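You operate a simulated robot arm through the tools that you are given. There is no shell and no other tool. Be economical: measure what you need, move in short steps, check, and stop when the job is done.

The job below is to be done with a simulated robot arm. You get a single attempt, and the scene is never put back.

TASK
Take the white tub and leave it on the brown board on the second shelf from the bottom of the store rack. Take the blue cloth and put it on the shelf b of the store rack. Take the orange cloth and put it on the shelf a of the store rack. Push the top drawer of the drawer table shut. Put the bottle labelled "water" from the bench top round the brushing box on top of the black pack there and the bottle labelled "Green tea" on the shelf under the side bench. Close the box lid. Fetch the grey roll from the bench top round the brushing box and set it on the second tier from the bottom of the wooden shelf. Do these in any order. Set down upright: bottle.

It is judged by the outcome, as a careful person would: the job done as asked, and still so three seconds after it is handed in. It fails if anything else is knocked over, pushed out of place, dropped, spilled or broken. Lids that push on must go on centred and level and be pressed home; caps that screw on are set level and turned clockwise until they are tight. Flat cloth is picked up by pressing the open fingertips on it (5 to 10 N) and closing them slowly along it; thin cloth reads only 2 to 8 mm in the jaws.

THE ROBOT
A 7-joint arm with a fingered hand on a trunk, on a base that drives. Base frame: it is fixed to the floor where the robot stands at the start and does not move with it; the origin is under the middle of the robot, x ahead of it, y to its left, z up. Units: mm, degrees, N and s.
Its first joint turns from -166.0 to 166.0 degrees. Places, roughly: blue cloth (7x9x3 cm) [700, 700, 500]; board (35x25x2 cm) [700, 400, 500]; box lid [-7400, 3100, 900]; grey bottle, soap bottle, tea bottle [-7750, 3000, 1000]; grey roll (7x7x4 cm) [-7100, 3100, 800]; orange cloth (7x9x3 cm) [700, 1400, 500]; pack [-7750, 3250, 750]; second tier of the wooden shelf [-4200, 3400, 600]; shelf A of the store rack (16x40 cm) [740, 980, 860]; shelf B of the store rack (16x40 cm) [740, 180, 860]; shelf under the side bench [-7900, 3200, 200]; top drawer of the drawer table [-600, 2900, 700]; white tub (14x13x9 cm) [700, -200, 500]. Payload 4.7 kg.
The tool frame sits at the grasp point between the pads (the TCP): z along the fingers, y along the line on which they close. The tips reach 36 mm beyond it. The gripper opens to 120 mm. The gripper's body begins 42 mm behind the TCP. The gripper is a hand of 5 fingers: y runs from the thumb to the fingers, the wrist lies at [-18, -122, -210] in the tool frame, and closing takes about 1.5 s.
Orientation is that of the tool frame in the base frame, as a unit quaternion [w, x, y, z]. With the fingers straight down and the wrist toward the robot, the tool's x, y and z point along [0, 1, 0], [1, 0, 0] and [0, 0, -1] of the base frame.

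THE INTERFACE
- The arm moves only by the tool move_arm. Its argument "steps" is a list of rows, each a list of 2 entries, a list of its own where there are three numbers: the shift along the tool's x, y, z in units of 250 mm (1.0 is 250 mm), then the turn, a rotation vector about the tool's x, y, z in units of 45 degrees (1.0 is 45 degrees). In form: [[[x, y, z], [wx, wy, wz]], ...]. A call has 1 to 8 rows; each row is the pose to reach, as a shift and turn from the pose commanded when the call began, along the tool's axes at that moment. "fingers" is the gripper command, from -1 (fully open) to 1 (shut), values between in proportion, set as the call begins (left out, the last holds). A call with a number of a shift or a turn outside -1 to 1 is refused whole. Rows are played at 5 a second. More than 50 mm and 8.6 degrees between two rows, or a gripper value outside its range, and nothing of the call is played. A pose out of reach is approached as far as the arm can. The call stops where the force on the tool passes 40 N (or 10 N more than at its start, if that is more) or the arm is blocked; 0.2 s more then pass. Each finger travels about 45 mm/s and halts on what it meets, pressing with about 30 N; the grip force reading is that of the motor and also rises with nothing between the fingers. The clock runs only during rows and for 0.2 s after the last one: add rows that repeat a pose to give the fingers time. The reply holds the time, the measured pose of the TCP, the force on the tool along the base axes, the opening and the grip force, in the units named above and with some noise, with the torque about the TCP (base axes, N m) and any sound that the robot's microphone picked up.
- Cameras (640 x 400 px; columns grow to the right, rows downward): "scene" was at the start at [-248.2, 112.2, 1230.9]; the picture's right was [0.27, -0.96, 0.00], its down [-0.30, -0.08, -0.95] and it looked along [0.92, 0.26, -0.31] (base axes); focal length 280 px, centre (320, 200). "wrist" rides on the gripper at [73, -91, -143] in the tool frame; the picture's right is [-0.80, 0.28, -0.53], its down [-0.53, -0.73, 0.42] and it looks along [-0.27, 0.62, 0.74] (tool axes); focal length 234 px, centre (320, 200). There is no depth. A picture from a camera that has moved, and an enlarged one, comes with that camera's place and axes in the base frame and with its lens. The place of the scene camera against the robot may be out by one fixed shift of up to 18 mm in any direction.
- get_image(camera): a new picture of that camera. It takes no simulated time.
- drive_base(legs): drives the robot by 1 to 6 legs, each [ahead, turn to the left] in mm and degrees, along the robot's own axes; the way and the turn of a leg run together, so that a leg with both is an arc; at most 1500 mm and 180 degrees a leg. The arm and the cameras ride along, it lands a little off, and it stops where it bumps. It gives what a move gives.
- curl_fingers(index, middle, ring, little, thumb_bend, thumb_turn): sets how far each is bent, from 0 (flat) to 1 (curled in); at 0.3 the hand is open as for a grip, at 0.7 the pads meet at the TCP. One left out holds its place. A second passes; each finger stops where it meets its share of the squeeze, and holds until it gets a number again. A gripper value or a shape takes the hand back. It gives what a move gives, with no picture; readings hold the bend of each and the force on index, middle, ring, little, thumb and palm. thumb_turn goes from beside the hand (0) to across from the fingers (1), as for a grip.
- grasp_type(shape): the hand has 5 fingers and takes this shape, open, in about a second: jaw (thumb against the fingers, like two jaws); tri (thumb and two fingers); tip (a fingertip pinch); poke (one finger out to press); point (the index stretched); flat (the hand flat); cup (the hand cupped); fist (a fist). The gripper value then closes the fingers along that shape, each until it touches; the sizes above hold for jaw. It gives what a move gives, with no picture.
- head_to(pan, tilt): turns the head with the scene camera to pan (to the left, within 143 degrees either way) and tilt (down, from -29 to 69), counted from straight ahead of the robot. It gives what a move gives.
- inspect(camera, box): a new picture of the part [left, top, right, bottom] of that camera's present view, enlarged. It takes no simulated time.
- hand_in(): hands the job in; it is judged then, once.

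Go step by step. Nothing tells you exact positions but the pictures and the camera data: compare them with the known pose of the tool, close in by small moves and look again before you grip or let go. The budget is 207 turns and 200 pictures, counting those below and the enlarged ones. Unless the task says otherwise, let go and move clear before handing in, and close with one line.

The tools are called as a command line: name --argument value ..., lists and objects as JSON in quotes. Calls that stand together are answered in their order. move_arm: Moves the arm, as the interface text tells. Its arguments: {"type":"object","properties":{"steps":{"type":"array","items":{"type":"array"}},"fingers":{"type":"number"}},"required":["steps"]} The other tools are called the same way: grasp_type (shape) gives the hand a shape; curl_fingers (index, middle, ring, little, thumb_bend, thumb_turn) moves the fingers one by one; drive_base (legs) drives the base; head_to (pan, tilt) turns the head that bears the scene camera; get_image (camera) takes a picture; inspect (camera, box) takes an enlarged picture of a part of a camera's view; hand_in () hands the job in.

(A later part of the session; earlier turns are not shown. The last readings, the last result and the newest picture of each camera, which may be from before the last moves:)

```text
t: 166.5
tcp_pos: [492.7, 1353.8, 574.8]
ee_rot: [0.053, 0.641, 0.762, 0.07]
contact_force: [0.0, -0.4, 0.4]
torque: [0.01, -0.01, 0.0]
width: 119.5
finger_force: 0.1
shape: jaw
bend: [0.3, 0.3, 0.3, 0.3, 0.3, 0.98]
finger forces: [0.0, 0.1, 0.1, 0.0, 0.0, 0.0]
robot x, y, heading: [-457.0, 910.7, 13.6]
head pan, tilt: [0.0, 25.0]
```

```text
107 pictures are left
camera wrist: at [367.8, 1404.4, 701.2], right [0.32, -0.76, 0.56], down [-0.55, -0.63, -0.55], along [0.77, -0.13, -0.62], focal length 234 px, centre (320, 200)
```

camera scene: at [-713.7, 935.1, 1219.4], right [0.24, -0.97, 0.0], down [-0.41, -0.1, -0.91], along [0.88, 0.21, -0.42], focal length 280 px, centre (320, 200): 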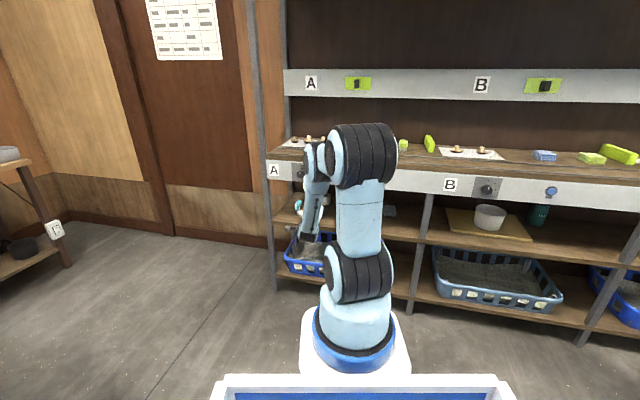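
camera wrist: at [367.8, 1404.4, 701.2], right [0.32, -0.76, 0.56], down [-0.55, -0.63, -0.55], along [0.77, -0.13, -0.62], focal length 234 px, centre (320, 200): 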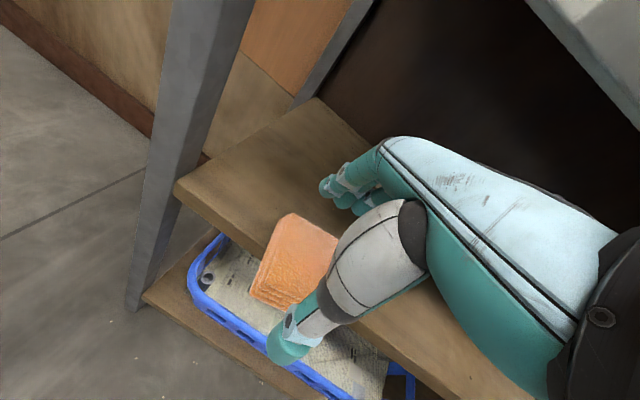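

The cloth is between the jaws just as before. I'll descend, close, then lift and draw back.

move_arm --steps '[[[0, 0.012, 0.063], [0, 0, 0]], [[0, 0.027, 0.126], [0, 0, 0]], [[0, 0.027, 0.135], [0, 0, 0]]]'

move_arm --steps '[[[0, 0, 0], [0, 0, 0]], [[0, 0, 0], [0, 0, 0]], [[0, 0, 0], [0, 0, 0]], [[0, 0, 0], [0, 0, 0]], [[0, 0, 0], [0, 0, 0]], [[0, 0, 0], [0, 0, 0]], [[0, 0, 0], [0, 0, 0]], [[0, 0, 0], [0, 0, 0]]]' --fingers 1

move_arm --steps '[[[0, 0.005, -0.05], [0, 0, 0]], [[0, -0.02, -0.1], [0, 0, 0]], [[0, -0.15, -0.13], [0, 0, 0]], [[0, -0.3, -0.15], [0, 0, 0]], [[0, -0.45, -0.18], [0, 0, 0]], [[0, -0.6, -0.2], [0, 0, 0]]]'

get_image --camera "wrist"

```text
t: 167.3
tcp_pos: [505.5, 1356.7, 542.8]
ee_rot: [0.053, 0.642, 0.761, 0.069]
contact_force: [0.3, 0.8, 0.8]
torque: [-0.01, -0.02, -0.01]
width: 120.1
finger_force: 0.2
shape: jaw
bend: [0.3, 0.3, 0.3, 0.3, 0.3, 0.98]
finger forces: [0.1, 0.0, 0.0, 0.0, 0.0, 0.0]
robot x, y, heading: [-460.3, 904.6, 13.8]
head pan, tilt: [0.0, 25.0]
```

```text
t: 169.1
tcp_pos: [505.5, 1355.2, 542.1]
ee_rot: [0.053, 0.641, 0.763, 0.07]
contact_force: [0.3, -0.7, -0.9]
torque: [-0.05, 0.0, 0.01]
width: 83.6
finger_force: 30.1
shape: jaw
bend: [0.27, 0.38, 0.35, 0.41, 0.58, 0.99]
finger forces: [14.7, 7.8, 3.5, 0.0, 26.1, 0.0]
robot x, y, heading: [-457.7, 904.7, 13.7]
head pan, tilt: [0.0, 25.0]
```

```text
t: 170.5
tcp_pos: [351.0, 1330.2, 565.3]
ee_rot: [0.055, 0.642, 0.762, 0.07]
contact_force: [-0.7, -0.6, -0.2]
torque: [-0.02, -0.01, 0.0]
width: 83.3
finger_force: 29.6
shape: jaw
bend: [0.27, 0.38, 0.36, 0.4, 0.58, 0.99]
finger forces: [14.8, 7.9, 3.5, 0.0, 26.1, 0.0]
robot x, y, heading: [-457.7, 908.9, 13.8]
head pan, tilt: [0.0, 25.0]
```

```text
106 pictures are left
camera wrist: at [226.4, 1379.8, 692.5], right [0.32, -0.76, 0.56], down [-0.55, -0.63, -0.55], along [0.77, -0.13, -0.62], focal length 234 px, centre (320, 200)
```

wrist: 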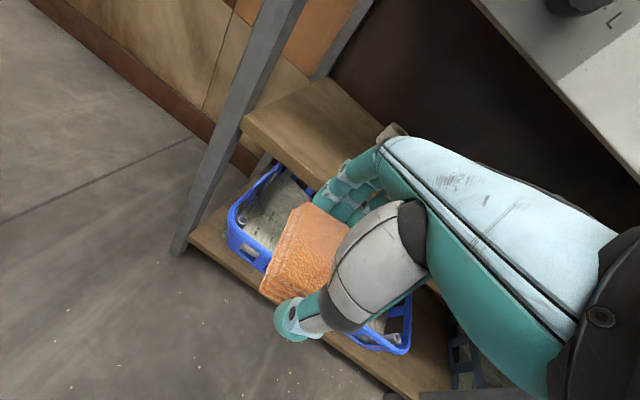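

The orange cloth is held. I'll raise it, turn the hand right and check the free spot on shelf A.

move_arm --steps '[[[0, 0.029, -0.164], [0, 0, 0]], [[0, 0.058, -0.328], [0, 0, 0]], [[0, 0.087, -0.49], [0, 0, 0]], [[0, 0.116, -0.655], [0, 0, 0]], [[0, 0.145, -0.82], [0, 0, 0]], [[0, 0.174, -0.985], [0, 0, 0]]]'

move_arm --steps '[[[-0.15, 0.02, -0.1], [0, -0.02, 0.11]], [[-0.3, 0.04, -0.2], [0, -0.038, 0.22]], [[-0.45, 0.06, -0.3], [0, -0.057, 0.33]], [[-0.6, 0.08, -0.4], [0, -0.076, 0.44]], [[-0.75, 0.09, -0.5], [0, -0.095, 0.547]], [[-0.9, 0.1, -0.6], [0, -0.095, 0.547]]]'

get_image --camera "wrist"

get_image --camera "scene"

```text
t: 171.9
tcp_pos: [350.4, 1327.9, 813.4]
ee_rot: [0.052, 0.641, 0.762, 0.068]
contact_force: [0.8, -0.6, -1.0]
torque: [0.03, 0.02, -0.01]
width: 83.4
finger_force: 29.5
shape: jaw
bend: [0.27, 0.38, 0.36, 0.4, 0.58, 0.99]
finger forces: [14.8, 7.8, 3.5, 0.0, 26.1, 0.0]
robot x, y, heading: [-456.1, 906.6, 13.9]
head pan, tilt: [0.0, 25.0]
```

```text
t: 173.3
tcp_pos: [389.0, 1104.1, 965.7]
ee_rot: [0.065, 0.791, 0.606, 0.054]
contact_force: [0.1, 1.3, -1.1]
torque: [-0.03, 0.0, -0.01]
width: 83.3
finger_force: 29.8
shape: jaw
bend: [0.27, 0.38, 0.36, 0.4, 0.58, 0.99]
finger forces: [14.8, 7.8, 3.5, 0.0, 26.0, 0.1]
robot x, y, heading: [-458.1, 909.4, 13.7]
head pan, tilt: [0.0, 25.0]
```

```text
105 pictures are left
camera wrist: at [297.5, 1202.2, 1092.4], right [-0.03, -0.83, 0.56], down [-0.77, -0.34, -0.55], along [0.64, -0.45, -0.62], focal length 234 px, centre (320, 200)
```

wrist: 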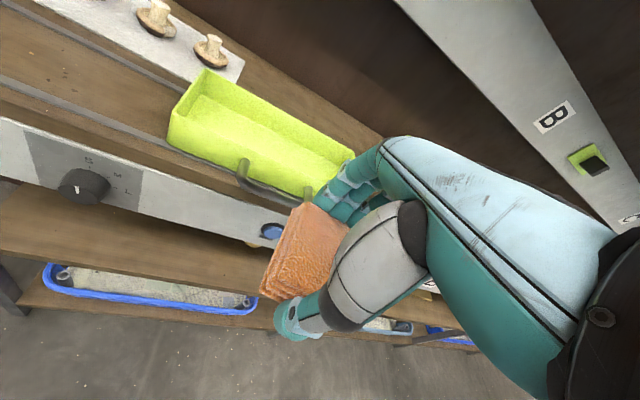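

```text
104 pictures are left
camera scene: at [-713.5, 935.2, 1219.4], right [0.24, -0.97, 0.0], down [-0.41, -0.1, -0.91], along [0.88, 0.21, -0.42], focal length 280 px, centre (320, 200)
```

scene: 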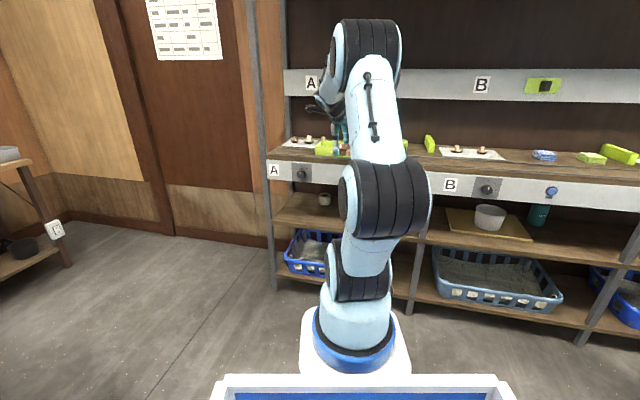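

Right of the tray (y<950) and left of the brush (y≈840) there is room. I'll move in halfway, look, then finish.

move_arm --steps '[[[-0.041, 0.152, 0.02], [0, 0, 0]], [[-0.082, 0.304, 0.04], [0, 0, 0]], [[-0.122, 0.456, 0.065], [0, 0, 0]], [[-0.163, 0.608, 0.09], [0, 0, 0]], [[-0.204, 0.76, 0.12], [0, 0, 0]]]'

get_image --camera "wrist"

```text
t: 174.5
tcp_pos: [560.7, 1004.3, 971.6]
ee_rot: [0.066, 0.791, 0.605, 0.056]
contact_force: [-0.6, 0.5, 1.3]
torque: [0.0, -0.03, 0.0]
width: 83.5
finger_force: 30.0
shape: jaw
bend: [0.27, 0.38, 0.36, 0.4, 0.58, 0.99]
finger forces: [14.7, 7.8, 3.5, 0.1, 26.1, 0.0]
robot x, y, heading: [-454.3, 906.4, 13.8]
head pan, tilt: [0.0, 25.0]
```

```text
103 pictures are left
camera wrist: at [469.4, 1102.6, 1097.6], right [-0.03, -0.83, 0.56], down [-0.76, -0.34, -0.55], along [0.65, -0.44, -0.62], focal length 234 px, centre (320, 200)
```

wrist: 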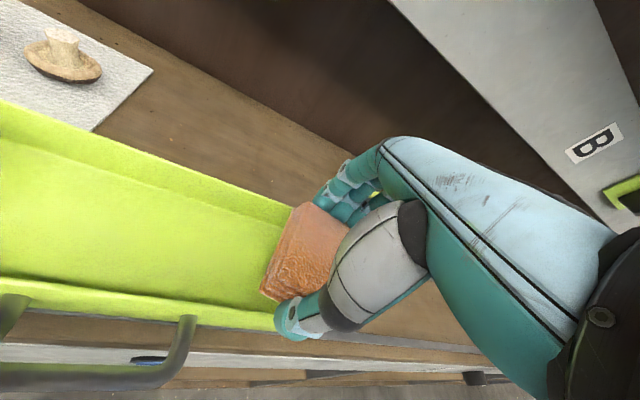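

There's an even better clear spot behind the tray, near (750, 985). I'll move there.

move_arm --steps '[[[0.025, 0.149, 0.026], [0, 0, 0]], [[0.05, 0.298, 0.052], [0, 0, 0]], [[0.075, 0.447, 0.08], [0, 0, 0]], [[0.1, 0.596, 0.106], [0, 0, 0]], [[0.125, 0.745, 0.132], [0, 0, 0]], [[0.125, 0.72, 0.27], [0, 0, 0]]]'

get_image --camera "wrist"

```text
t: 175.9
tcp_pos: [750.1, 986.2, 934.2]
ee_rot: [0.066, 0.792, 0.605, 0.056]
contact_force: [0.8, 0.1, 0.5]
torque: [-0.01, 0.0, -0.01]
width: 83.5
finger_force: 30.1
shape: jaw
bend: [0.27, 0.38, 0.36, 0.4, 0.58, 0.99]
finger forces: [14.8, 7.8, 3.5, 0.0, 26.1, 0.0]
robot x, y, heading: [-461.6, 905.8, 13.5]
head pan, tilt: [0.0, 25.0]
```

```text
102 pictures are left
camera wrist: at [659.2, 1084.4, 1060.5], right [-0.03, -0.83, 0.56], down [-0.76, -0.34, -0.55], along [0.65, -0.44, -0.62], focal length 234 px, centre (320, 200)
```

wrist: 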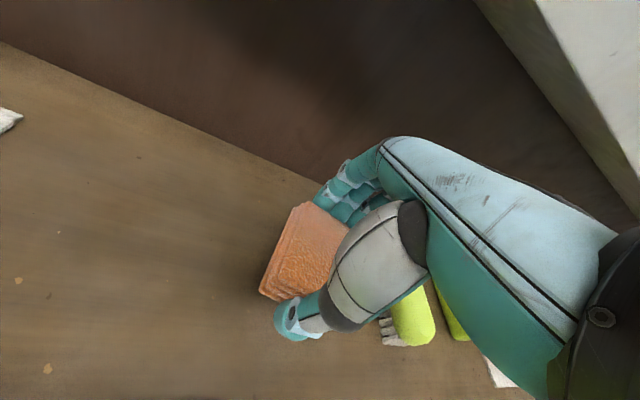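

move_arm --steps '[[[0, -0.01, 0.05], [0, 0, 0]], [[0, -0.018, 0.095], [0, 0, 0]], [[0, -0.02, 0.11], [0, 0, 0]], [[0, -0.022, 0.12], [0, 0, 0]]]'

move_arm --steps '[[[0, 0.002, -0.012], [0, 0, 0]], [[0, 0.002, -0.012], [0, 0, 0]], [[0, 0.002, -0.012], [0, 0, 0]], [[0, 0.002, -0.012], [0, 0, 0]], [[0, 0.02, -0.1], [0, 0, 0]], [[0, 0.05, -0.25], [0, 0, 0]], [[0, 0.07, -0.4], [0, 0, 0]]]' --fingers -1

get_image --camera "wrist"

```text
t: 176.9
tcp_pos: [751.9, 987.3, 905.8]
ee_rot: [0.067, 0.791, 0.605, 0.058]
contact_force: [-0.4, -0.4, 8.7]
torque: [0.16, 0.46, 0.01]
width: 83.2
finger_force: 30.2
shape: jaw
bend: [0.27, 0.39, 0.36, 0.4, 0.58, 0.99]
finger forces: [14.6, 7.7, 3.6, 0.0, 34.3, 0.0]
robot x, y, heading: [-458.1, 906.8, 14.1]
head pan, tilt: [0.0, 25.0]
```

```text
t: 178.5
tcp_pos: [750.7, 985.2, 1004.7]
ee_rot: [0.065, 0.791, 0.605, 0.055]
contact_force: [0.6, -0.5, -1.5]
torque: [0.03, -0.02, -0.02]
width: 120.0
finger_force: 0.1
shape: jaw
bend: [0.3, 0.3, 0.3, 0.3, 0.3, 0.98]
finger forces: [0.1, 0.0, 0.1, 0.1, 0.1, 0.0]
robot x, y, heading: [-453.6, 912.3, 14.0]
head pan, tilt: [0.0, 25.0]
```

```text
101 pictures are left
camera wrist: at [659.4, 1084.3, 1131.4], right [-0.03, -0.83, 0.56], down [-0.76, -0.34, -0.55], along [0.64, -0.44, -0.62], focal length 234 px, centre (320, 200)
```

wrist: 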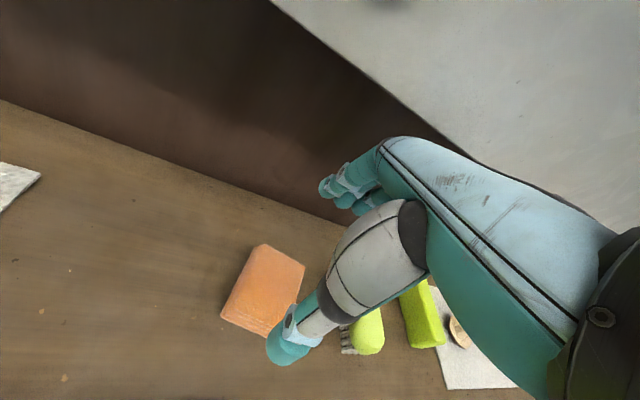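

The orange cloth rests on shelf A. I'll retract and drive over to face the drawer table.

move_arm --steps '[[[0, -0.164, -0.04], [0, 0, 0]], [[0, -0.328, -0.07], [0, 0, 0]], [[0, -0.49, -0.09], [0, 0, 0]], [[0, -0.655, -0.12], [0, 0, 0]], [[0, -0.82, -0.15], [0, 0, 0]], [[0, -0.985, -0.174], [0, 0, 0]]]'

drive_base --legs '[[-200, 0], [0, 63], [700, 0], [0, 13]]'

get_image --camera "scene"

```text
t: 179.9
tcp_pos: [508.9, 1051.2, 1002.3]
ee_rot: [0.067, 0.791, 0.606, 0.054]
contact_force: [0.5, -0.4, -2.4]
torque: [0.02, -0.04, -0.01]
width: 119.5
finger_force: 0.0
shape: jaw
bend: [0.3, 0.3, 0.3, 0.3, 0.3, 0.98]
finger forces: [0.0, 0.0, 0.1, 0.0, 0.0, 0.0]
robot x, y, heading: [-455.6, 911.2, 13.6]
head pan, tilt: [0.0, 25.0]
```

```text
t: 188.6
tcp_pos: [-409.8, 2516.5, 1005.9]
ee_rot: [0.018, 0.248, 0.965, 0.085]
contact_force: [0.2, -0.5, -0.1]
torque: [-0.02, -0.01, 0.03]
width: 119.7
finger_force: 0.1
shape: jaw
bend: [0.3, 0.3, 0.3, 0.3, 0.3, 0.98]
finger forces: [0.0, 0.0, 0.0, 0.0, 0.0, 0.0]
robot x, y, heading: [-500.9, 1547.6, 90.0]
head pan, tilt: [0.0, 25.0]
```

```text
100 pictures are left
camera scene: at [-584.3, 1312.2, 1219.4], right [1.0, 0.0, 0.0], down [0.0, -0.42, -0.91], along [0.0, 0.91, -0.42], focal length 280 px, centre (320, 200)
```

scene: 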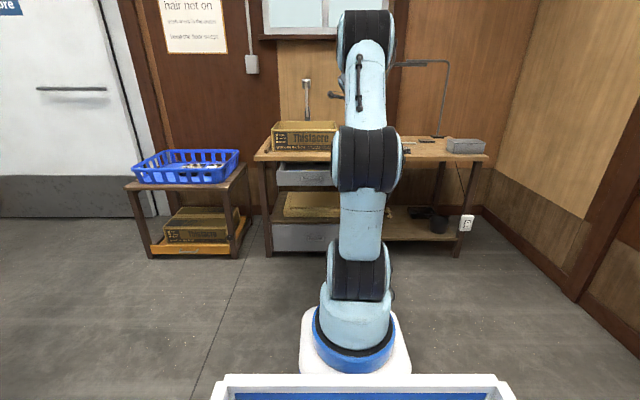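

inspect --camera "scene" --box '[240, 110, 400, 260]'

get_image --camera "wrist"

```text
2.67 times, centred on (320, 185) of scene
camera zoom: at [-584.3, 1312.2, 1219.4], right [1.0, 0.0, 0.0], down [0.0, -0.42, -0.91], along [0.0, 0.91, -0.42], focal length 748 px, centre (320, 240)
```

zoom: 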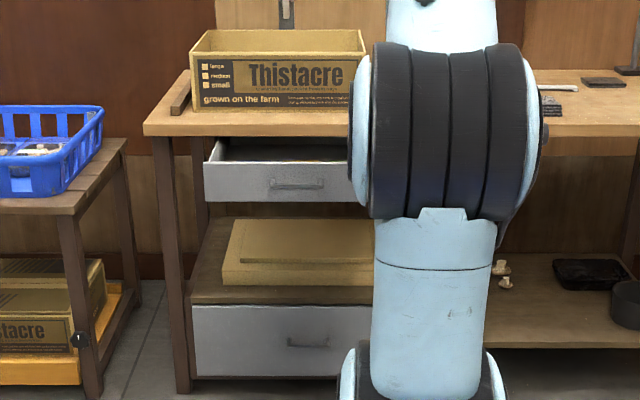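

```text
98 pictures are left
camera wrist: at [-527.2, 2448.8, 1131.4], right [0.8, -0.23, 0.56], down [0.15, -0.82, -0.55], along [0.58, 0.52, -0.62], focal length 234 px, centre (320, 200)
```

wrist: 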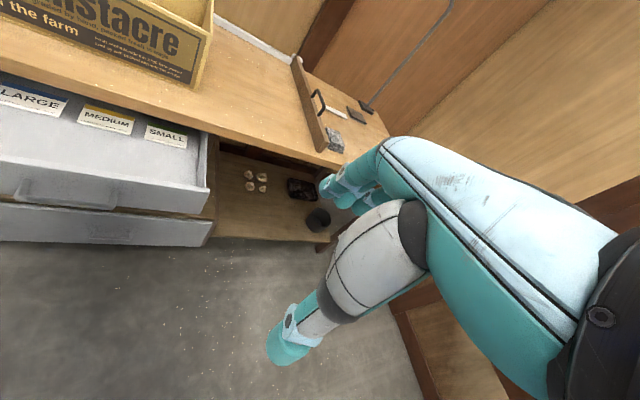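

The open drawer's front face is at y≈2769, x from −821 to −437, with its handle near z 674. I'll close the fist-like jaw and bring it in front of the drawer's middle.

move_arm --steps '[[[0.11, -0.079, 0.102], [0, 0.008, -0.047]], [[0.22, -0.159, 0.204], [0, 0.017, -0.094]], [[0.33, -0.238, 0.306], [0, 0.025, -0.14]], [[0.44, -0.318, 0.408], [0, 0.033, -0.187]], [[0.55, -0.397, 0.51], [0, 0.041, -0.234]], [[0.66, -0.477, 0.612], [0, 0.05, -0.28]], [[0.768, -0.556, 0.714], [0, 0.058, -0.328]]]' --fingers 1

move_arm --steps '[[[0.018, 0.062, 0.067], [-0.125, 0, 0]], [[0.036, 0.124, 0.134], [-0.25, 0, 0]], [[0.054, 0.186, 0.2], [-0.375, 0, 0]], [[0.072, 0.248, 0.268], [-0.5, 0, 0]], [[0.09, 0.31, 0.334], [-0.625, 0, 0]], [[0.108, 0.372, 0.4], [-0.75, 0, 0]], [[0.126, 0.434, 0.468], [-0.875, 0, 0]], [[0.144, 0.496, 0.535], [-1, 0, 0]]]'

get_image --camera "wrist"

get_image --camera "scene"

```text
t: 190.2
tcp_pos: [-632.8, 2514.7, 807.6]
ee_rot: [0.006, 0.119, 0.989, 0.088]
contact_force: [-0.6, 0.2, 0.8]
torque: [-0.01, 0.02, 0.01]
width: 0.0
finger_force: 8.7
shape: jaw
bend: [0.7, 0.7, 0.7, 0.7, 0.51, 1.0]
finger forces: [0.0, 0.0, 0.1, 0.1, 0.1, 0.1]
robot x, y, heading: [-496.8, 1546.5, 90.0]
head pan, tilt: [0.0, 25.0]
```

```text
t: 192.0
tcp_pos: [-632.1, 2665.4, 698.2]
ee_rot: [0.051, 0.108, 0.88, 0.461]
contact_force: [-0.2, 0.1, 1.9]
torque: [-0.1, -0.01, 0.0]
width: 0.0
finger_force: 30.5
shape: jaw
bend: [0.7, 0.7, 0.7, 0.7, 0.53, 1.0]
finger forces: [0.1, 0.0, 0.0, 0.0, 0.0, 0.0]
robot x, y, heading: [-497.0, 1541.1, 90.3]
head pan, tilt: [0.0, 25.0]
```

```text
97 pictures are left
camera wrist: at [-742.4, 2517.3, 705.9], right [0.72, -0.46, 0.52], down [0.49, -0.19, -0.85], along [0.49, 0.87, 0.09], focal length 234 px, centre (320, 200)
```

wrist: 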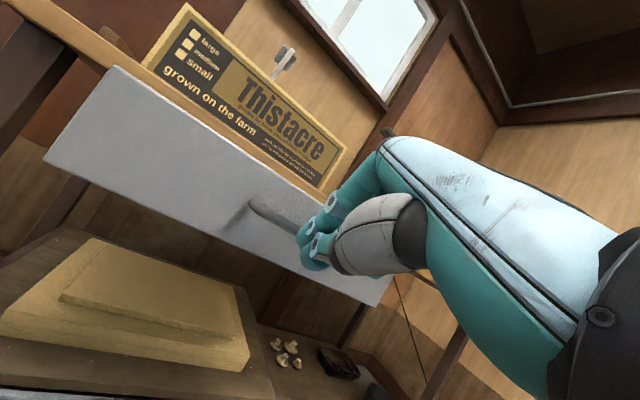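

```text
96 pictures are left
camera scene: at [-584.4, 1312.0, 1219.3], right [1.0, 0.0, 0.0], down [0.0, -0.42, -0.91], along [0.0, 0.91, -0.42], focal length 280 px, centre (320, 200)
```

scene: 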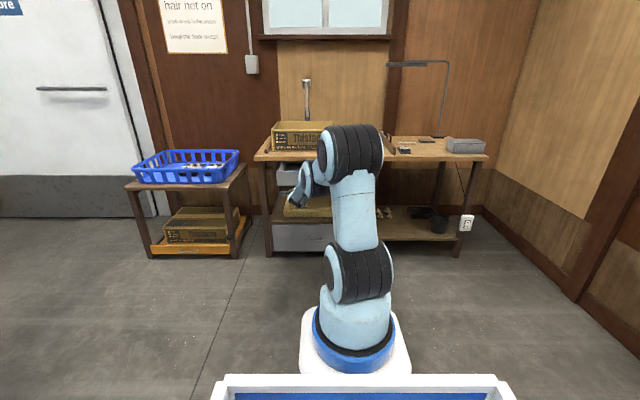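

The fingertips are about 75 mm from the drawer face, and by the lower drawer the closed position is near y 2957. I'll push most of the way by driving 215 mm, then finish gently with the arm.

drive_base --legs '[[90, 0]]'

drive_base --legs '[[120, 0]]'

get_image --camera "wrist"

get_image --camera "scene"

```text
t: 193.1
tcp_pos: [-629.9, 2756.3, 698.5]
ee_rot: [0.051, 0.108, 0.881, 0.459]
contact_force: [-0.3, -0.6, -0.7]
torque: [0.01, 0.0, 0.03]
width: 0.4
finger_force: 29.7
shape: jaw
bend: [0.7, 0.7, 0.7, 0.7, 0.53, 1.0]
finger forces: [0.1, 0.0, 0.0, 0.0, 0.1, 0.1]
robot x, y, heading: [-493.1, 1634.0, 89.9]
head pan, tilt: [0.0, 25.0]
```

```text
t: 194.3
tcp_pos: [-628.6, 2876.0, 695.6]
ee_rot: [0.053, 0.109, 0.881, 0.458]
contact_force: [0.3, -14.3, -8.3]
torque: [-0.38, -0.04, 0.06]
width: 0.0
finger_force: 29.9
shape: jaw
bend: [0.7, 0.7, 0.7, 0.7, 0.53, 1.0]
finger forces: [0.0, 0.0, 0.1, 0.0, 0.0, 0.0]
robot x, y, heading: [-494.4, 1756.1, 90.1]
head pan, tilt: [0.0, 25.0]
```

```text
95 pictures are left
camera wrist: at [-740.0, 2727.4, 703.5], right [0.72, -0.45, 0.53], down [0.49, -0.2, -0.85], along [0.49, 0.87, 0.08], focal length 234 px, centre (320, 200)
```

wrist: 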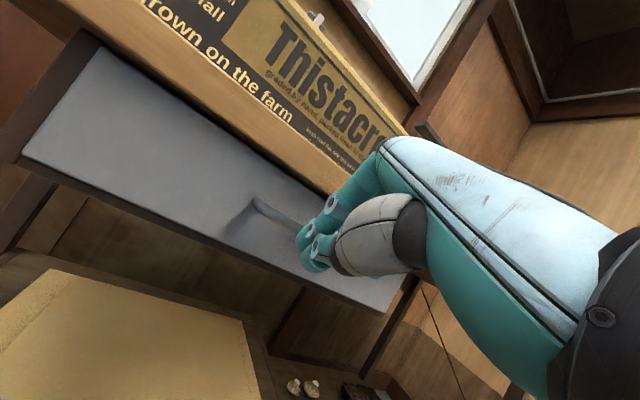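

```text
94 pictures are left
camera scene: at [-585.0, 1522.9, 1219.4], right [1.0, 0.0, 0.0], down [0.0, -0.42, -0.91], along [0.0, 0.91, -0.42], focal length 280 px, centre (320, 200)
```

scene: 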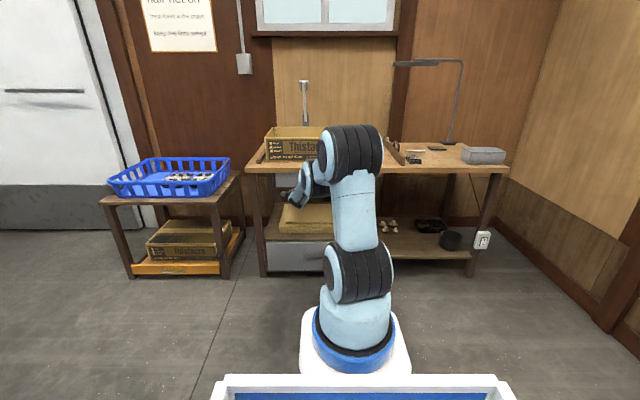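

The drawer is nearly in, pushing at about 14 N. I'll finish with the arm until it stops.

move_arm --steps '[[[0.012, 0.027, 0.038], [0, 0, 0]], [[0.023, 0.053, 0.076], [0, 0, 0]], [[0.035, 0.08, 0.114], [0, 0, 0]], [[0.046, 0.106, 0.152], [0, 0, 0]], [[0.058, 0.133, 0.19], [0, 0, 0]], [[0.069, 0.16, 0.228], [0, 0, 0]], [[0.08, 0.186, 0.266], [0, 0, 0]]]'

get_image --camera "wrist"

```text
t: 194.7
tcp_pos: [-629.6, 2881.2, 689.7]
ee_rot: [0.054, 0.107, 0.882, 0.456]
contact_force: [3.0, -34.7, 7.9]
torque: [0.15, -0.33, -0.45]
width: 0.0
finger_force: 30.2
shape: jaw
bend: [0.7, 0.7, 0.7, 0.7, 0.53, 1.0]
finger forces: [0.0, 21.0, 0.0, 0.0, 0.0, 0.0]
robot x, y, heading: [-497.6, 1754.4, 90.1]
head pan, tilt: [0.0, 25.0]
stopped in row 2: the force on the tool passed its limit at 54 N (the readings are from after the stop); the commanded pose is now the measured one
```

```text
93 pictures are left
camera wrist: at [-740.5, 2732.8, 699.0], right [0.72, -0.45, 0.53], down [0.5, -0.2, -0.84], along [0.49, 0.87, 0.08], focal length 234 px, centre (320, 200)
```

wrist: 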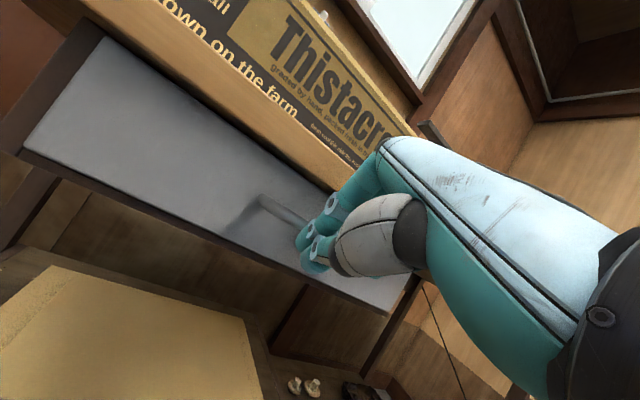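

It resists at about 50 N. I'll back off and check whether it's fully closed.

drive_base --legs '[[-250, 0]]'

inspect --camera "scene" --box '[240, 120, 400, 270]'

get_image --camera "wrist"

```text
t: 196.6
tcp_pos: [-632.2, 2630.9, 690.1]
ee_rot: [0.055, 0.108, 0.882, 0.454]
contact_force: [0.3, 0.3, -0.1]
torque: [0.0, -0.03, -0.02]
width: 0.0
finger_force: 29.9
shape: jaw
bend: [0.7, 0.7, 0.7, 0.7, 0.53, 1.0]
finger forces: [0.1, 0.1, 0.0, 0.0, 0.1, 0.0]
robot x, y, heading: [-494.1, 1499.2, 90.1]
head pan, tilt: [0.0, 25.0]
```

```text
2.67 times, centred on (320, 195) of scene
camera zoom: at [-584.2, 1271.5, 1219.4], right [1.0, 0.0, 0.0], down [0.0, -0.42, -0.91], along [0.0, 0.91, -0.42], focal length 748 px, centre (320, 213)
```

zoom: 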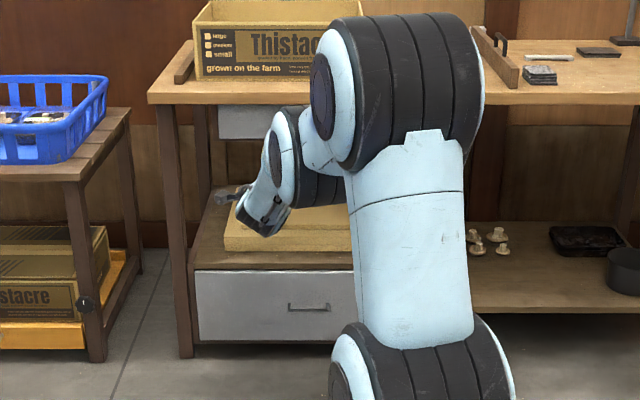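

```text
91 pictures are left
camera wrist: at [-742.4, 2483.0, 699.2], right [0.72, -0.45, 0.53], down [0.5, -0.2, -0.84], along [0.49, 0.87, 0.08], focal length 234 px, centre (320, 200)
```

wrist: 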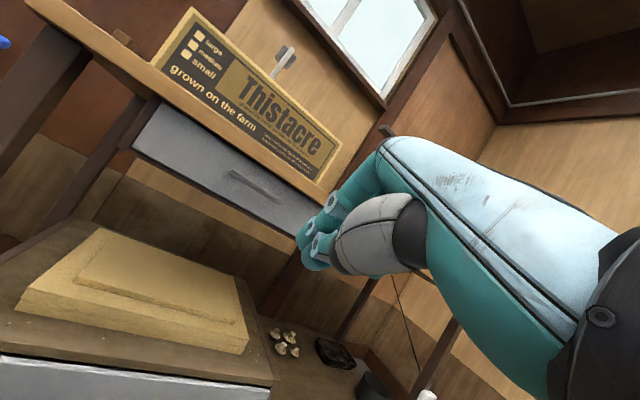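

The drawer is now flush under the table top. I'll fold the arm back and drive across the room to the brushing-box bench.

move_arm --steps '[[[0, 0.005, -0.17], [0, 0, 0]], [[0, 0.01, -0.34], [0, 0, 0]], [[0, 0.015, -0.5], [0, 0, 0]], [[0, 0.02, -0.67], [0, 0, 0]], [[0, 0.025, -0.84], [0, 0, 0]], [[0, 0.03, -1.0], [0, 0, 0]]]'

move_arm --steps '[[[0, -0.096, -0.137], [0, 0, 0]], [[0, -0.19, -0.274], [0, 0, 0]], [[0, -0.287, -0.41], [0, 0, 0]], [[0, -0.383, -0.547], [0, 0, 0]], [[0, -0.479, -0.684], [0, 0, 0]], [[0, -0.574, -0.82], [0, 0, 0]]]'

drive_base --legs '[[500, 0], [0, 90], [1400, 0], [1400, 0]]'

head_to --pan 0 --tilt 15

get_image --camera "scene"

```text
t: 198.0
tcp_pos: [-678.3, 2438.3, 841.1]
ee_rot: [0.054, 0.107, 0.883, 0.454]
contact_force: [0.0, 0.3, -0.8]
torque: [0.05, -0.01, 0.0]
width: 0.0
finger_force: 30.0
shape: jaw
bend: [0.7, 0.7, 0.7, 0.7, 0.53, 1.0]
finger forces: [0.0, 0.1, 0.0, 0.1, 0.0, 0.1]
robot x, y, heading: [-497.5, 1504.5, 90.3]
head pan, tilt: [0.0, 25.0]
```

```text
t: 199.4
tcp_pos: [-739.1, 2195.9, 843.1]
ee_rot: [0.054, 0.107, 0.883, 0.454]
contact_force: [-0.3, -0.2, -0.3]
torque: [-0.03, 0.02, 0.02]
width: 0.1
finger_force: 30.1
shape: jaw
bend: [0.7, 0.7, 0.7, 0.7, 0.53, 1.0]
finger forces: [0.1, 0.1, 0.0, 0.0, 0.1, 0.0]
robot x, y, heading: [-494.2, 1503.8, 90.1]
head pan, tilt: [0.0, 25.0]
```

```text
t: 219.3
tcp_pos: [-3981.7, 1700.8, 843.5]
ee_rot: [-0.288, -0.555, 0.694, 0.357]
contact_force: [-0.5, 0.8, 0.0]
torque: [0.02, 0.02, -0.01]
width: 0.0
finger_force: 30.0
shape: jaw
bend: [0.7, 0.7, 0.7, 0.7, 0.53, 1.0]
finger forces: [0.0, 0.1, 0.0, 0.0, 0.0, 0.0]
robot x, y, heading: [-3299.1, 1951.7, -178.9]
head pan, tilt: [0.0, 25.0]
```

```text
t: 220.0
tcp_pos: [-3982.9, 1700.8, 842.8]
ee_rot: [-0.286, -0.554, 0.695, 0.357]
contact_force: [-0.1, -0.1, 0.9]
torque: [-0.01, -0.04, 0.05]
width: 0.0
finger_force: 30.1
shape: jaw
bend: [0.7, 0.7, 0.7, 0.7, 0.53, 1.0]
finger forces: [0.0, 0.0, 0.0, 0.0, 0.0, 0.0]
robot x, y, heading: [-3295.6, 1954.3, -179.0]
head pan, tilt: [0.0, 15.0]
```

```text
90 pictures are left
camera scene: at [-3064.7, 1888.1, 1235.5], right [-0.02, 1.0, 0.0], down [0.26, 0.01, -0.97], along [-0.97, -0.02, -0.26], focal length 280 px, centre (320, 200)
```

scene: 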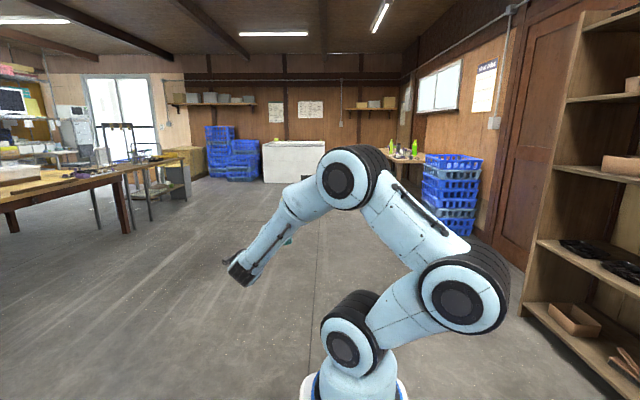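

The floor ahead is clear. I'll drive on towards the bench.

drive_base --legs '[[1400, 0], [1500, 0]]'

head_to --pan -35 --tilt 20

get_image --camera "scene"

```text
t: 234.0
tcp_pos: [-6879.7, 1649.8, 842.9]
ee_rot: [-0.285, -0.552, 0.697, 0.358]
contact_force: [-0.4, 0.8, -0.6]
torque: [0.0, -0.03, 0.02]
width: 0.2
finger_force: 29.9
shape: jaw
bend: [0.7, 0.7, 0.7, 0.7, 0.53, 1.0]
finger forces: [0.0, 0.0, 0.1, 0.0, 0.0, 0.1]
robot x, y, heading: [-6189.6, 1899.4, -179.2]
head pan, tilt: [0.0, 15.0]
```

```text
t: 235.0
tcp_pos: [-6879.2, 1650.3, 843.1]
ee_rot: [-0.285, -0.552, 0.697, 0.358]
contact_force: [0.1, -0.4, -0.2]
torque: [0.0, -0.01, 0.01]
width: 0.0
finger_force: 30.2
shape: jaw
bend: [0.7, 0.7, 0.7, 0.7, 0.53, 1.0]
finger forces: [0.0, 0.0, 0.0, 0.1, 0.0, 0.0]
robot x, y, heading: [-6189.4, 1898.8, -179.4]
head pan, tilt: [-35.0, 20.0]
```

```text
89 pictures are left
camera scene: at [-5943.4, 1882.6, 1227.5], right [0.56, 0.83, 0.0], down [0.28, -0.19, -0.94], along [-0.78, 0.53, -0.34], focal length 280 px, centre (320, 200)
```

scene: 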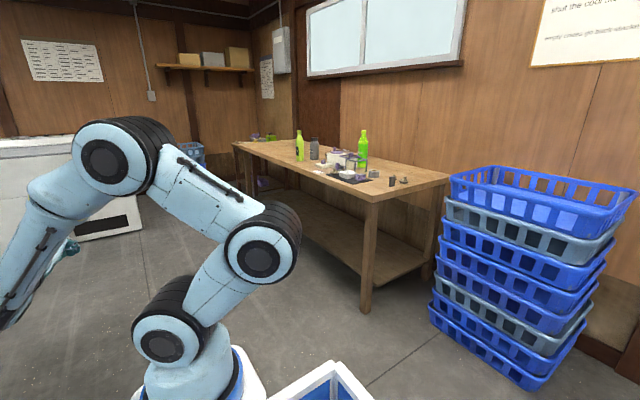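

inspect --camera "scene" --box '[230, 110, 430, 235]'

```text
3.20 times, centred on (330, 172) of scene
camera zoom: at [-5943.4, 1882.6, 1227.5], right [0.56, 0.83, 0.0], down [0.28, -0.19, -0.94], along [-0.78, 0.53, -0.34], focal length 898 px, centre (288, 288)
```

zoom: 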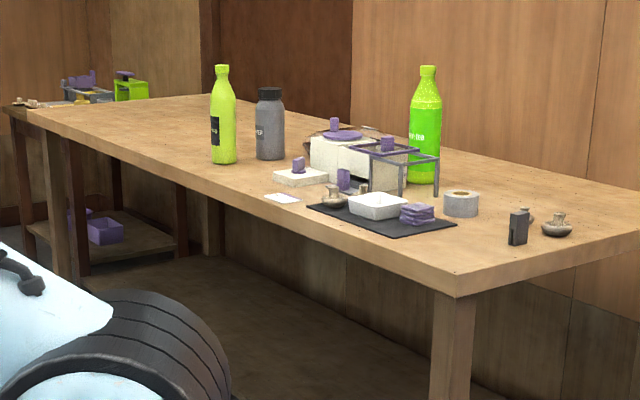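

The bench top carries two lime bottles, a grey bottle, the white brushing box, a small white lid with a purple knob, a black mat and the grey roll. I'll drive in front of it and look straight on.

drive_base --legs '[[1150, 0], [0, -90.5]]'

head_to --pan 0 --tilt 15

get_image --camera "scene"

get_image --camera "wrist"

```text
t: 244.7
tcp_pos: [-7582.3, 2582.5, 842.6]
ee_rot: [0.054, 0.107, 0.882, 0.455]
contact_force: [-0.2, 0.1, -0.8]
torque: [-0.01, -0.06, -0.01]
width: 0.0
finger_force: 30.4
shape: jaw
bend: [0.7, 0.7, 0.7, 0.7, 0.53, 1.0]
finger forces: [0.1, 0.1, 0.0, 0.0, 0.1, 0.0]
robot x, y, heading: [-7340.9, 1893.3, 90.2]
head pan, tilt: [-35.0, 20.0]
```

```text
t: 245.7
tcp_pos: [-7581.9, 2583.0, 843.5]
ee_rot: [0.053, 0.107, 0.883, 0.455]
contact_force: [-0.3, 0.3, -0.2]
torque: [-0.03, 0.01, -0.03]
width: 0.0
finger_force: 30.3
shape: jaw
bend: [0.7, 0.7, 0.7, 0.7, 0.53, 1.0]
finger forces: [0.0, 0.0, 0.0, 0.1, 0.0, 0.0]
robot x, y, heading: [-7339.2, 1890.9, 90.1]
head pan, tilt: [0.0, 15.0]
```

```text
87 pictures are left
camera scene: at [-7427.7, 1659.9, 1235.6], right [1.0, 0.0, 0.0], down [0.0, -0.26, -0.97], along [0.0, 0.97, -0.26], focal length 280 px, centre (320, 200)
```

scene: 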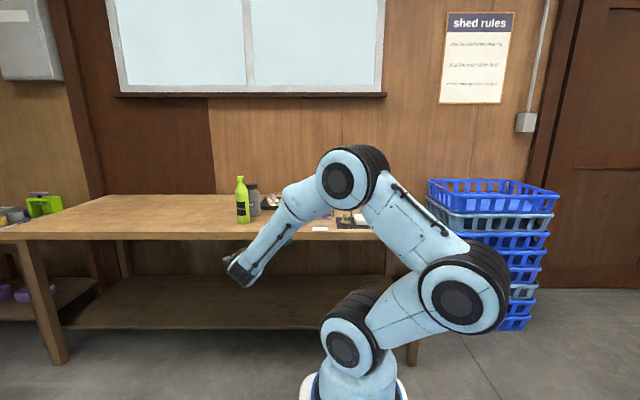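

```text
86 pictures are left
camera wrist: at [-7692.2, 2434.4, 852.6], right [0.72, -0.45, 0.53], down [0.49, -0.2, -0.84], along [0.49, 0.87, 0.08], focal length 234 px, centre (320, 200)
```

wrist: 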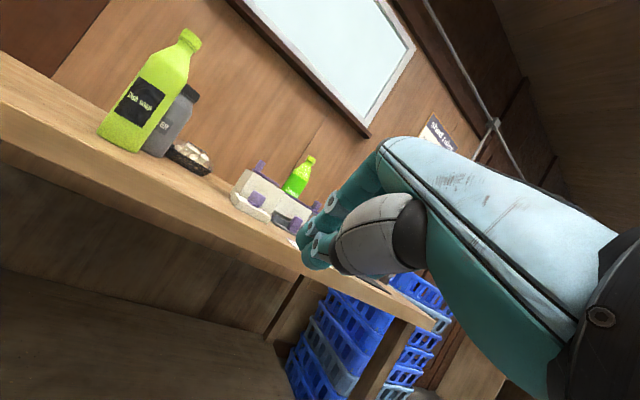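

The left lime bottle says "Dish soap", the grey one ends in "ER" (water), and the right lime one is green tea. I'll raise the hand over the bench to look from above.

move_arm --steps '[[[0, 0.103, -0.072], [0.125, 0, 0]], [[0, 0.205, -0.143], [0.25, 0, 0]], [[0, 0.308, -0.215], [0.375, 0, 0]], [[0, 0.41, -0.287], [0.5, 0, 0]], [[0, 0.513, -0.359], [0.625, 0, 0]], [[0, 0.615, -0.43], [0.75, 0, 0]], [[0, 0.718, -0.5], [0.875, 0, 0]], [[0, 0.82, -0.574], [1, 0, 0]]]' --fingers -1

get_image --camera "wrist"

get_image --camera "scene"

```text
t: 247.5
tcp_pos: [-7580.1, 2584.3, 1094.8]
ee_rot: [0.008, 0.12, 0.989, 0.081]
contact_force: [-0.8, 0.4, -0.3]
torque: [-0.02, -0.01, 0.01]
width: 119.8
finger_force: 0.1
shape: jaw
bend: [0.3, 0.3, 0.3, 0.3, 0.3, 0.98]
finger forces: [0.1, 0.0, 0.0, 0.1, 0.0, 0.0]
robot x, y, heading: [-7337.2, 1889.7, 90.1]
head pan, tilt: [0.0, 15.0]
```

```text
85 pictures are left
camera wrist: at [-7677.0, 2490.5, 1220.9], right [0.83, -0.01, 0.56], down [0.36, -0.76, -0.54], along [0.43, 0.65, -0.63], focal length 234 px, centre (320, 200)
```

wrist: 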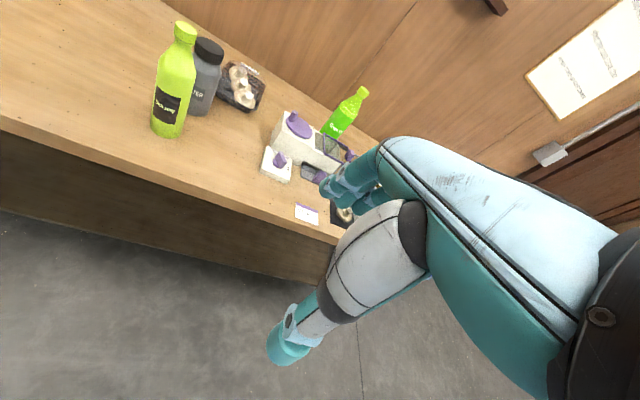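

```text
84 pictures are left
camera scene: at [-7427.8, 1659.9, 1235.6], right [1.0, 0.0, 0.0], down [0.0, -0.26, -0.97], along [0.0, 0.97, -0.26], focal length 280 px, centre (320, 200)
```

scene: 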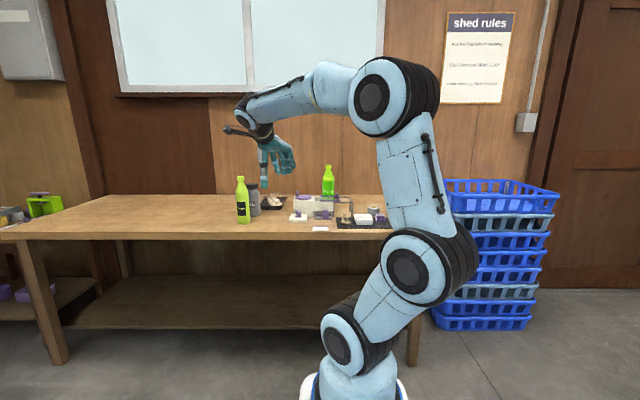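

inspect --camera "wrist" --box '[130, 0, 390, 240]'

inspect --camera "scene" --box '[220, 160, 400, 240]'

```text
1.67 times, centred on (260, 120) of wrist
camera zoom: at [-7677.0, 2490.5, 1220.9], right [0.83, -0.01, 0.56], down [0.36, -0.76, -0.54], along [0.43, 0.65, -0.63], focal length 390 px, centre (420, 333)
```

zoom: 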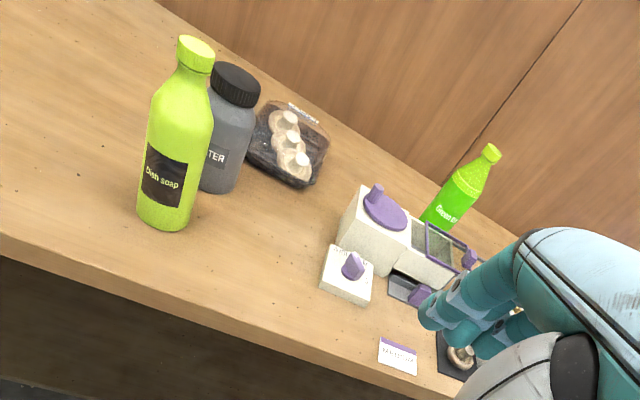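

```text
3.56 times, centred on (310, 200) of scene
camera zoom: at [-7427.8, 1659.9, 1235.6], right [1.0, 0.0, 0.0], down [0.0, -0.26, -0.97], along [0.0, 0.97, -0.26], focal length 998 px, centre (356, 200)
```

zoom: 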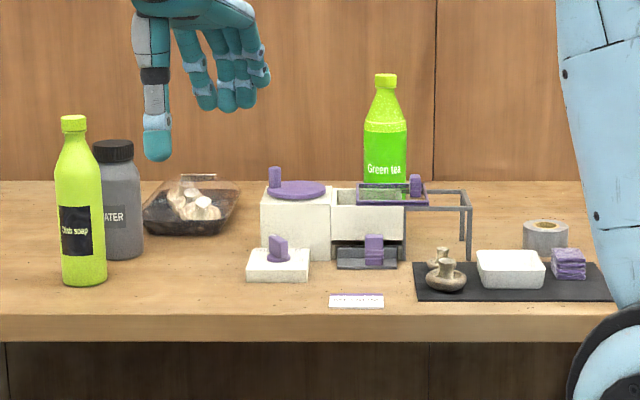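

I can read the labels now: the grey bottle is WATER at about (−7775, 3085), the soap bottle stands in front of it, the black wrapped pack is at about (−7690, 3260), and Green tea is behind the box. I'll drive 285 mm closer and come in over the water bottle.

drive_base --legs '[[285, 0]]'

move_arm --steps '[[[0.0, -0.05, -0.03], [0, 0.02, -0.11]], [[0, -0.1, -0.06], [0, 0.04, -0.22]], [[0, -0.1, -0.08], [0, 0.06, -0.33]], [[0, -0.1, -0.1], [0, 0.08, -0.44]], [[0, -0.1, -0.12], [0, 0.1, -0.56]], [[0, -0.1, -0.12], [0, 0.12, -0.67]], [[0, -0.1, -0.12], [0, 0.14, -0.78]]]'

get_image --camera "wrist"

get_image --camera "scene"

```text
t: 249.5
tcp_pos: [-7580.2, 2873.7, 1092.5]
ee_rot: [0.008, 0.119, 0.989, 0.083]
contact_force: [0.9, -0.2, -0.7]
torque: [0.02, 0.01, -0.01]
width: 120.0
finger_force: 0.1
shape: jaw
bend: [0.3, 0.3, 0.3, 0.3, 0.3, 0.98]
finger forces: [0.0, 0.0, 0.1, 0.0, 0.1, 0.0]
robot x, y, heading: [-7340.5, 2179.0, 90.1]
head pan, tilt: [0.0, 15.0]
```

```text
t: 251.1
tcp_pos: [-7587.0, 2844.3, 1118.7]
ee_rot: [-0.022, -0.189, 0.978, 0.084]
contact_force: [-0.5, -0.1, 0.6]
torque: [-0.01, -0.02, -0.01]
width: 119.9
finger_force: 0.1
shape: jaw
bend: [0.3, 0.3, 0.3, 0.3, 0.3, 0.98]
finger forces: [0.0, 0.0, 0.1, 0.0, 0.0, 0.0]
robot x, y, heading: [-7337.9, 2178.2, 90.1]
head pan, tilt: [0.0, 15.0]
```

```text
81 pictures are left
camera wrist: at [-7610.7, 2710.9, 1246.0], right [0.68, 0.48, 0.56], down [0.73, -0.41, -0.55], along [-0.03, 0.78, -0.62], focal length 234 px, centre (320, 200)
```

wrist: 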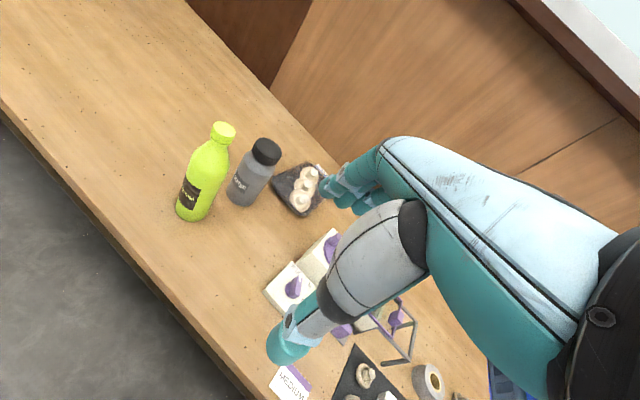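

```text
80 pictures are left
camera scene: at [-7428.1, 1948.5, 1235.6], right [1.0, 0.0, 0.0], down [0.0, -0.26, -0.97], along [0.0, 0.97, -0.26], focal length 280 px, centre (320, 200)
```

scene: 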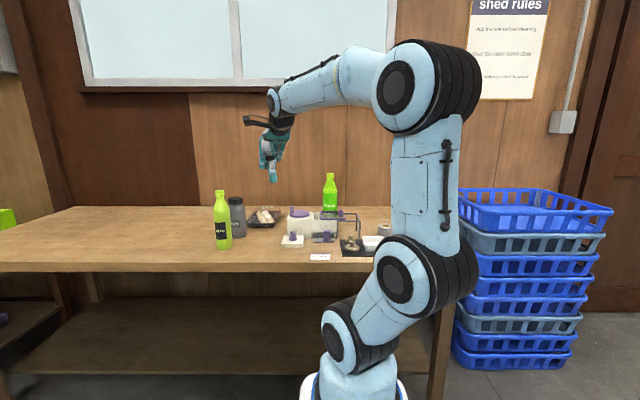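

The water bottle is at about (−7773, 3079) with its cap top near z 940, and the soap bottle is at (−7790, 2955). I'll move over the water bottle in two steps.

move_arm --steps '[[[0.048, 0.154, 0.03], [0, 0, 0]], [[0.096, 0.308, 0.06], [0, 0, 0]], [[0.144, 0.461, 0.09], [0, 0, 0]], [[0.192, 0.615, 0.12], [0, 0, 0]], [[0.24, 0.769, 0.15], [0, 0, 0]]]'

get_image --camera "wrist"

```text
t: 252.3
tcp_pos: [-7717.8, 3002.8, 1116.7]
ee_rot: [-0.021, -0.188, 0.978, 0.083]
contact_force: [0.1, -0.2, 1.6]
torque: [-0.03, 0.01, -0.01]
width: 119.9
finger_force: 0.1
shape: jaw
bend: [0.3, 0.3, 0.3, 0.3, 0.3, 0.98]
finger forces: [0.0, 0.0, 0.1, 0.0, 0.1, 0.0]
robot x, y, heading: [-7337.6, 2178.2, 90.2]
head pan, tilt: [0.0, 15.0]
```

```text
79 pictures are left
camera wrist: at [-7739.5, 2870.5, 1243.3], right [0.68, 0.47, 0.56], down [0.73, -0.41, -0.55], along [-0.03, 0.78, -0.62], focal length 234 px, centre (320, 200)
```

wrist: 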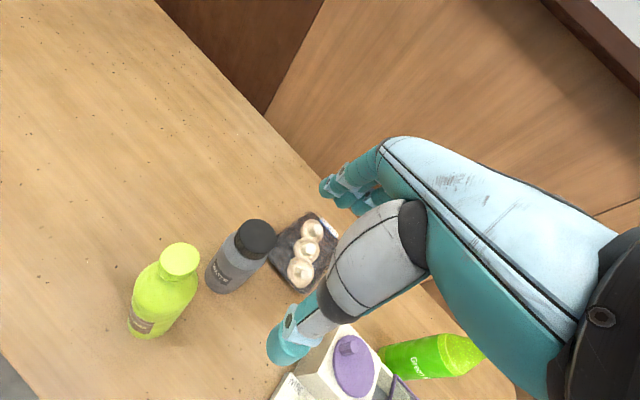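

move_arm --steps '[[[0.047, 0.182, 0.033], [0, 0, 0]], [[0.094, 0.364, 0.065], [0, 0, 0]], [[0.094, 0.335, 0.23], [0, 0, 0]], [[0.094, 0.305, 0.39], [0, 0, 0]]]'

get_image --camera "wrist"

inspect --camera "scene" --box '[180, 130, 380, 270]'

```text
t: 253.3
tcp_pos: [-7774.7, 3080.2, 1032.2]
ee_rot: [-0.021, -0.189, 0.978, 0.083]
contact_force: [0.0, -0.6, 0.0]
torque: [0.0, 0.0, 0.04]
width: 120.1
finger_force: 0.0
shape: jaw
bend: [0.3, 0.3, 0.3, 0.3, 0.3, 0.98]
finger forces: [0.0, 0.0, 0.0, 0.1, 0.1, 0.0]
robot x, y, heading: [-7339.6, 2179.1, 89.9]
head pan, tilt: [0.0, 15.0]
```

```text
78 pictures are left
camera wrist: at [-7797.1, 2945.9, 1159.3], right [0.68, 0.47, 0.56], down [0.73, -0.41, -0.55], along [-0.03, 0.78, -0.62], focal length 234 px, centre (320, 200)
```

wrist: 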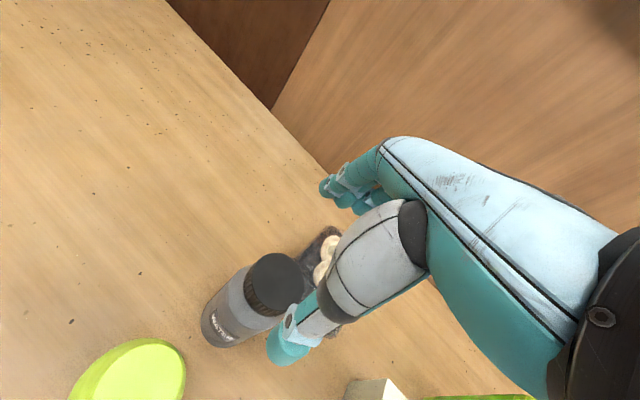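

```text
2.86 times, centred on (280, 200) of scene
camera zoom: at [-7428.1, 1948.4, 1235.6], right [1.0, 0.0, 0.0], down [0.0, -0.26, -0.97], along [0.0, 0.97, -0.26], focal length 802 px, centre (434, 200)
```

zoom: 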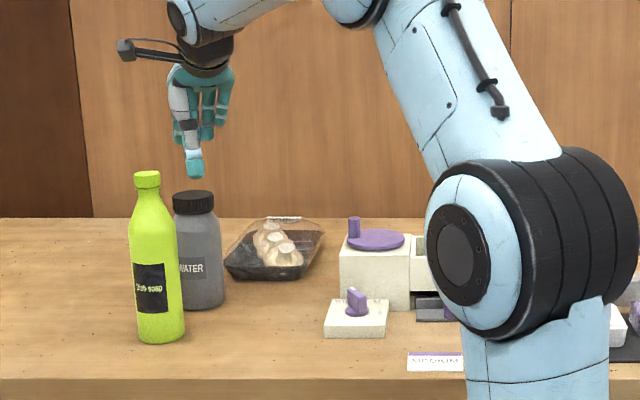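

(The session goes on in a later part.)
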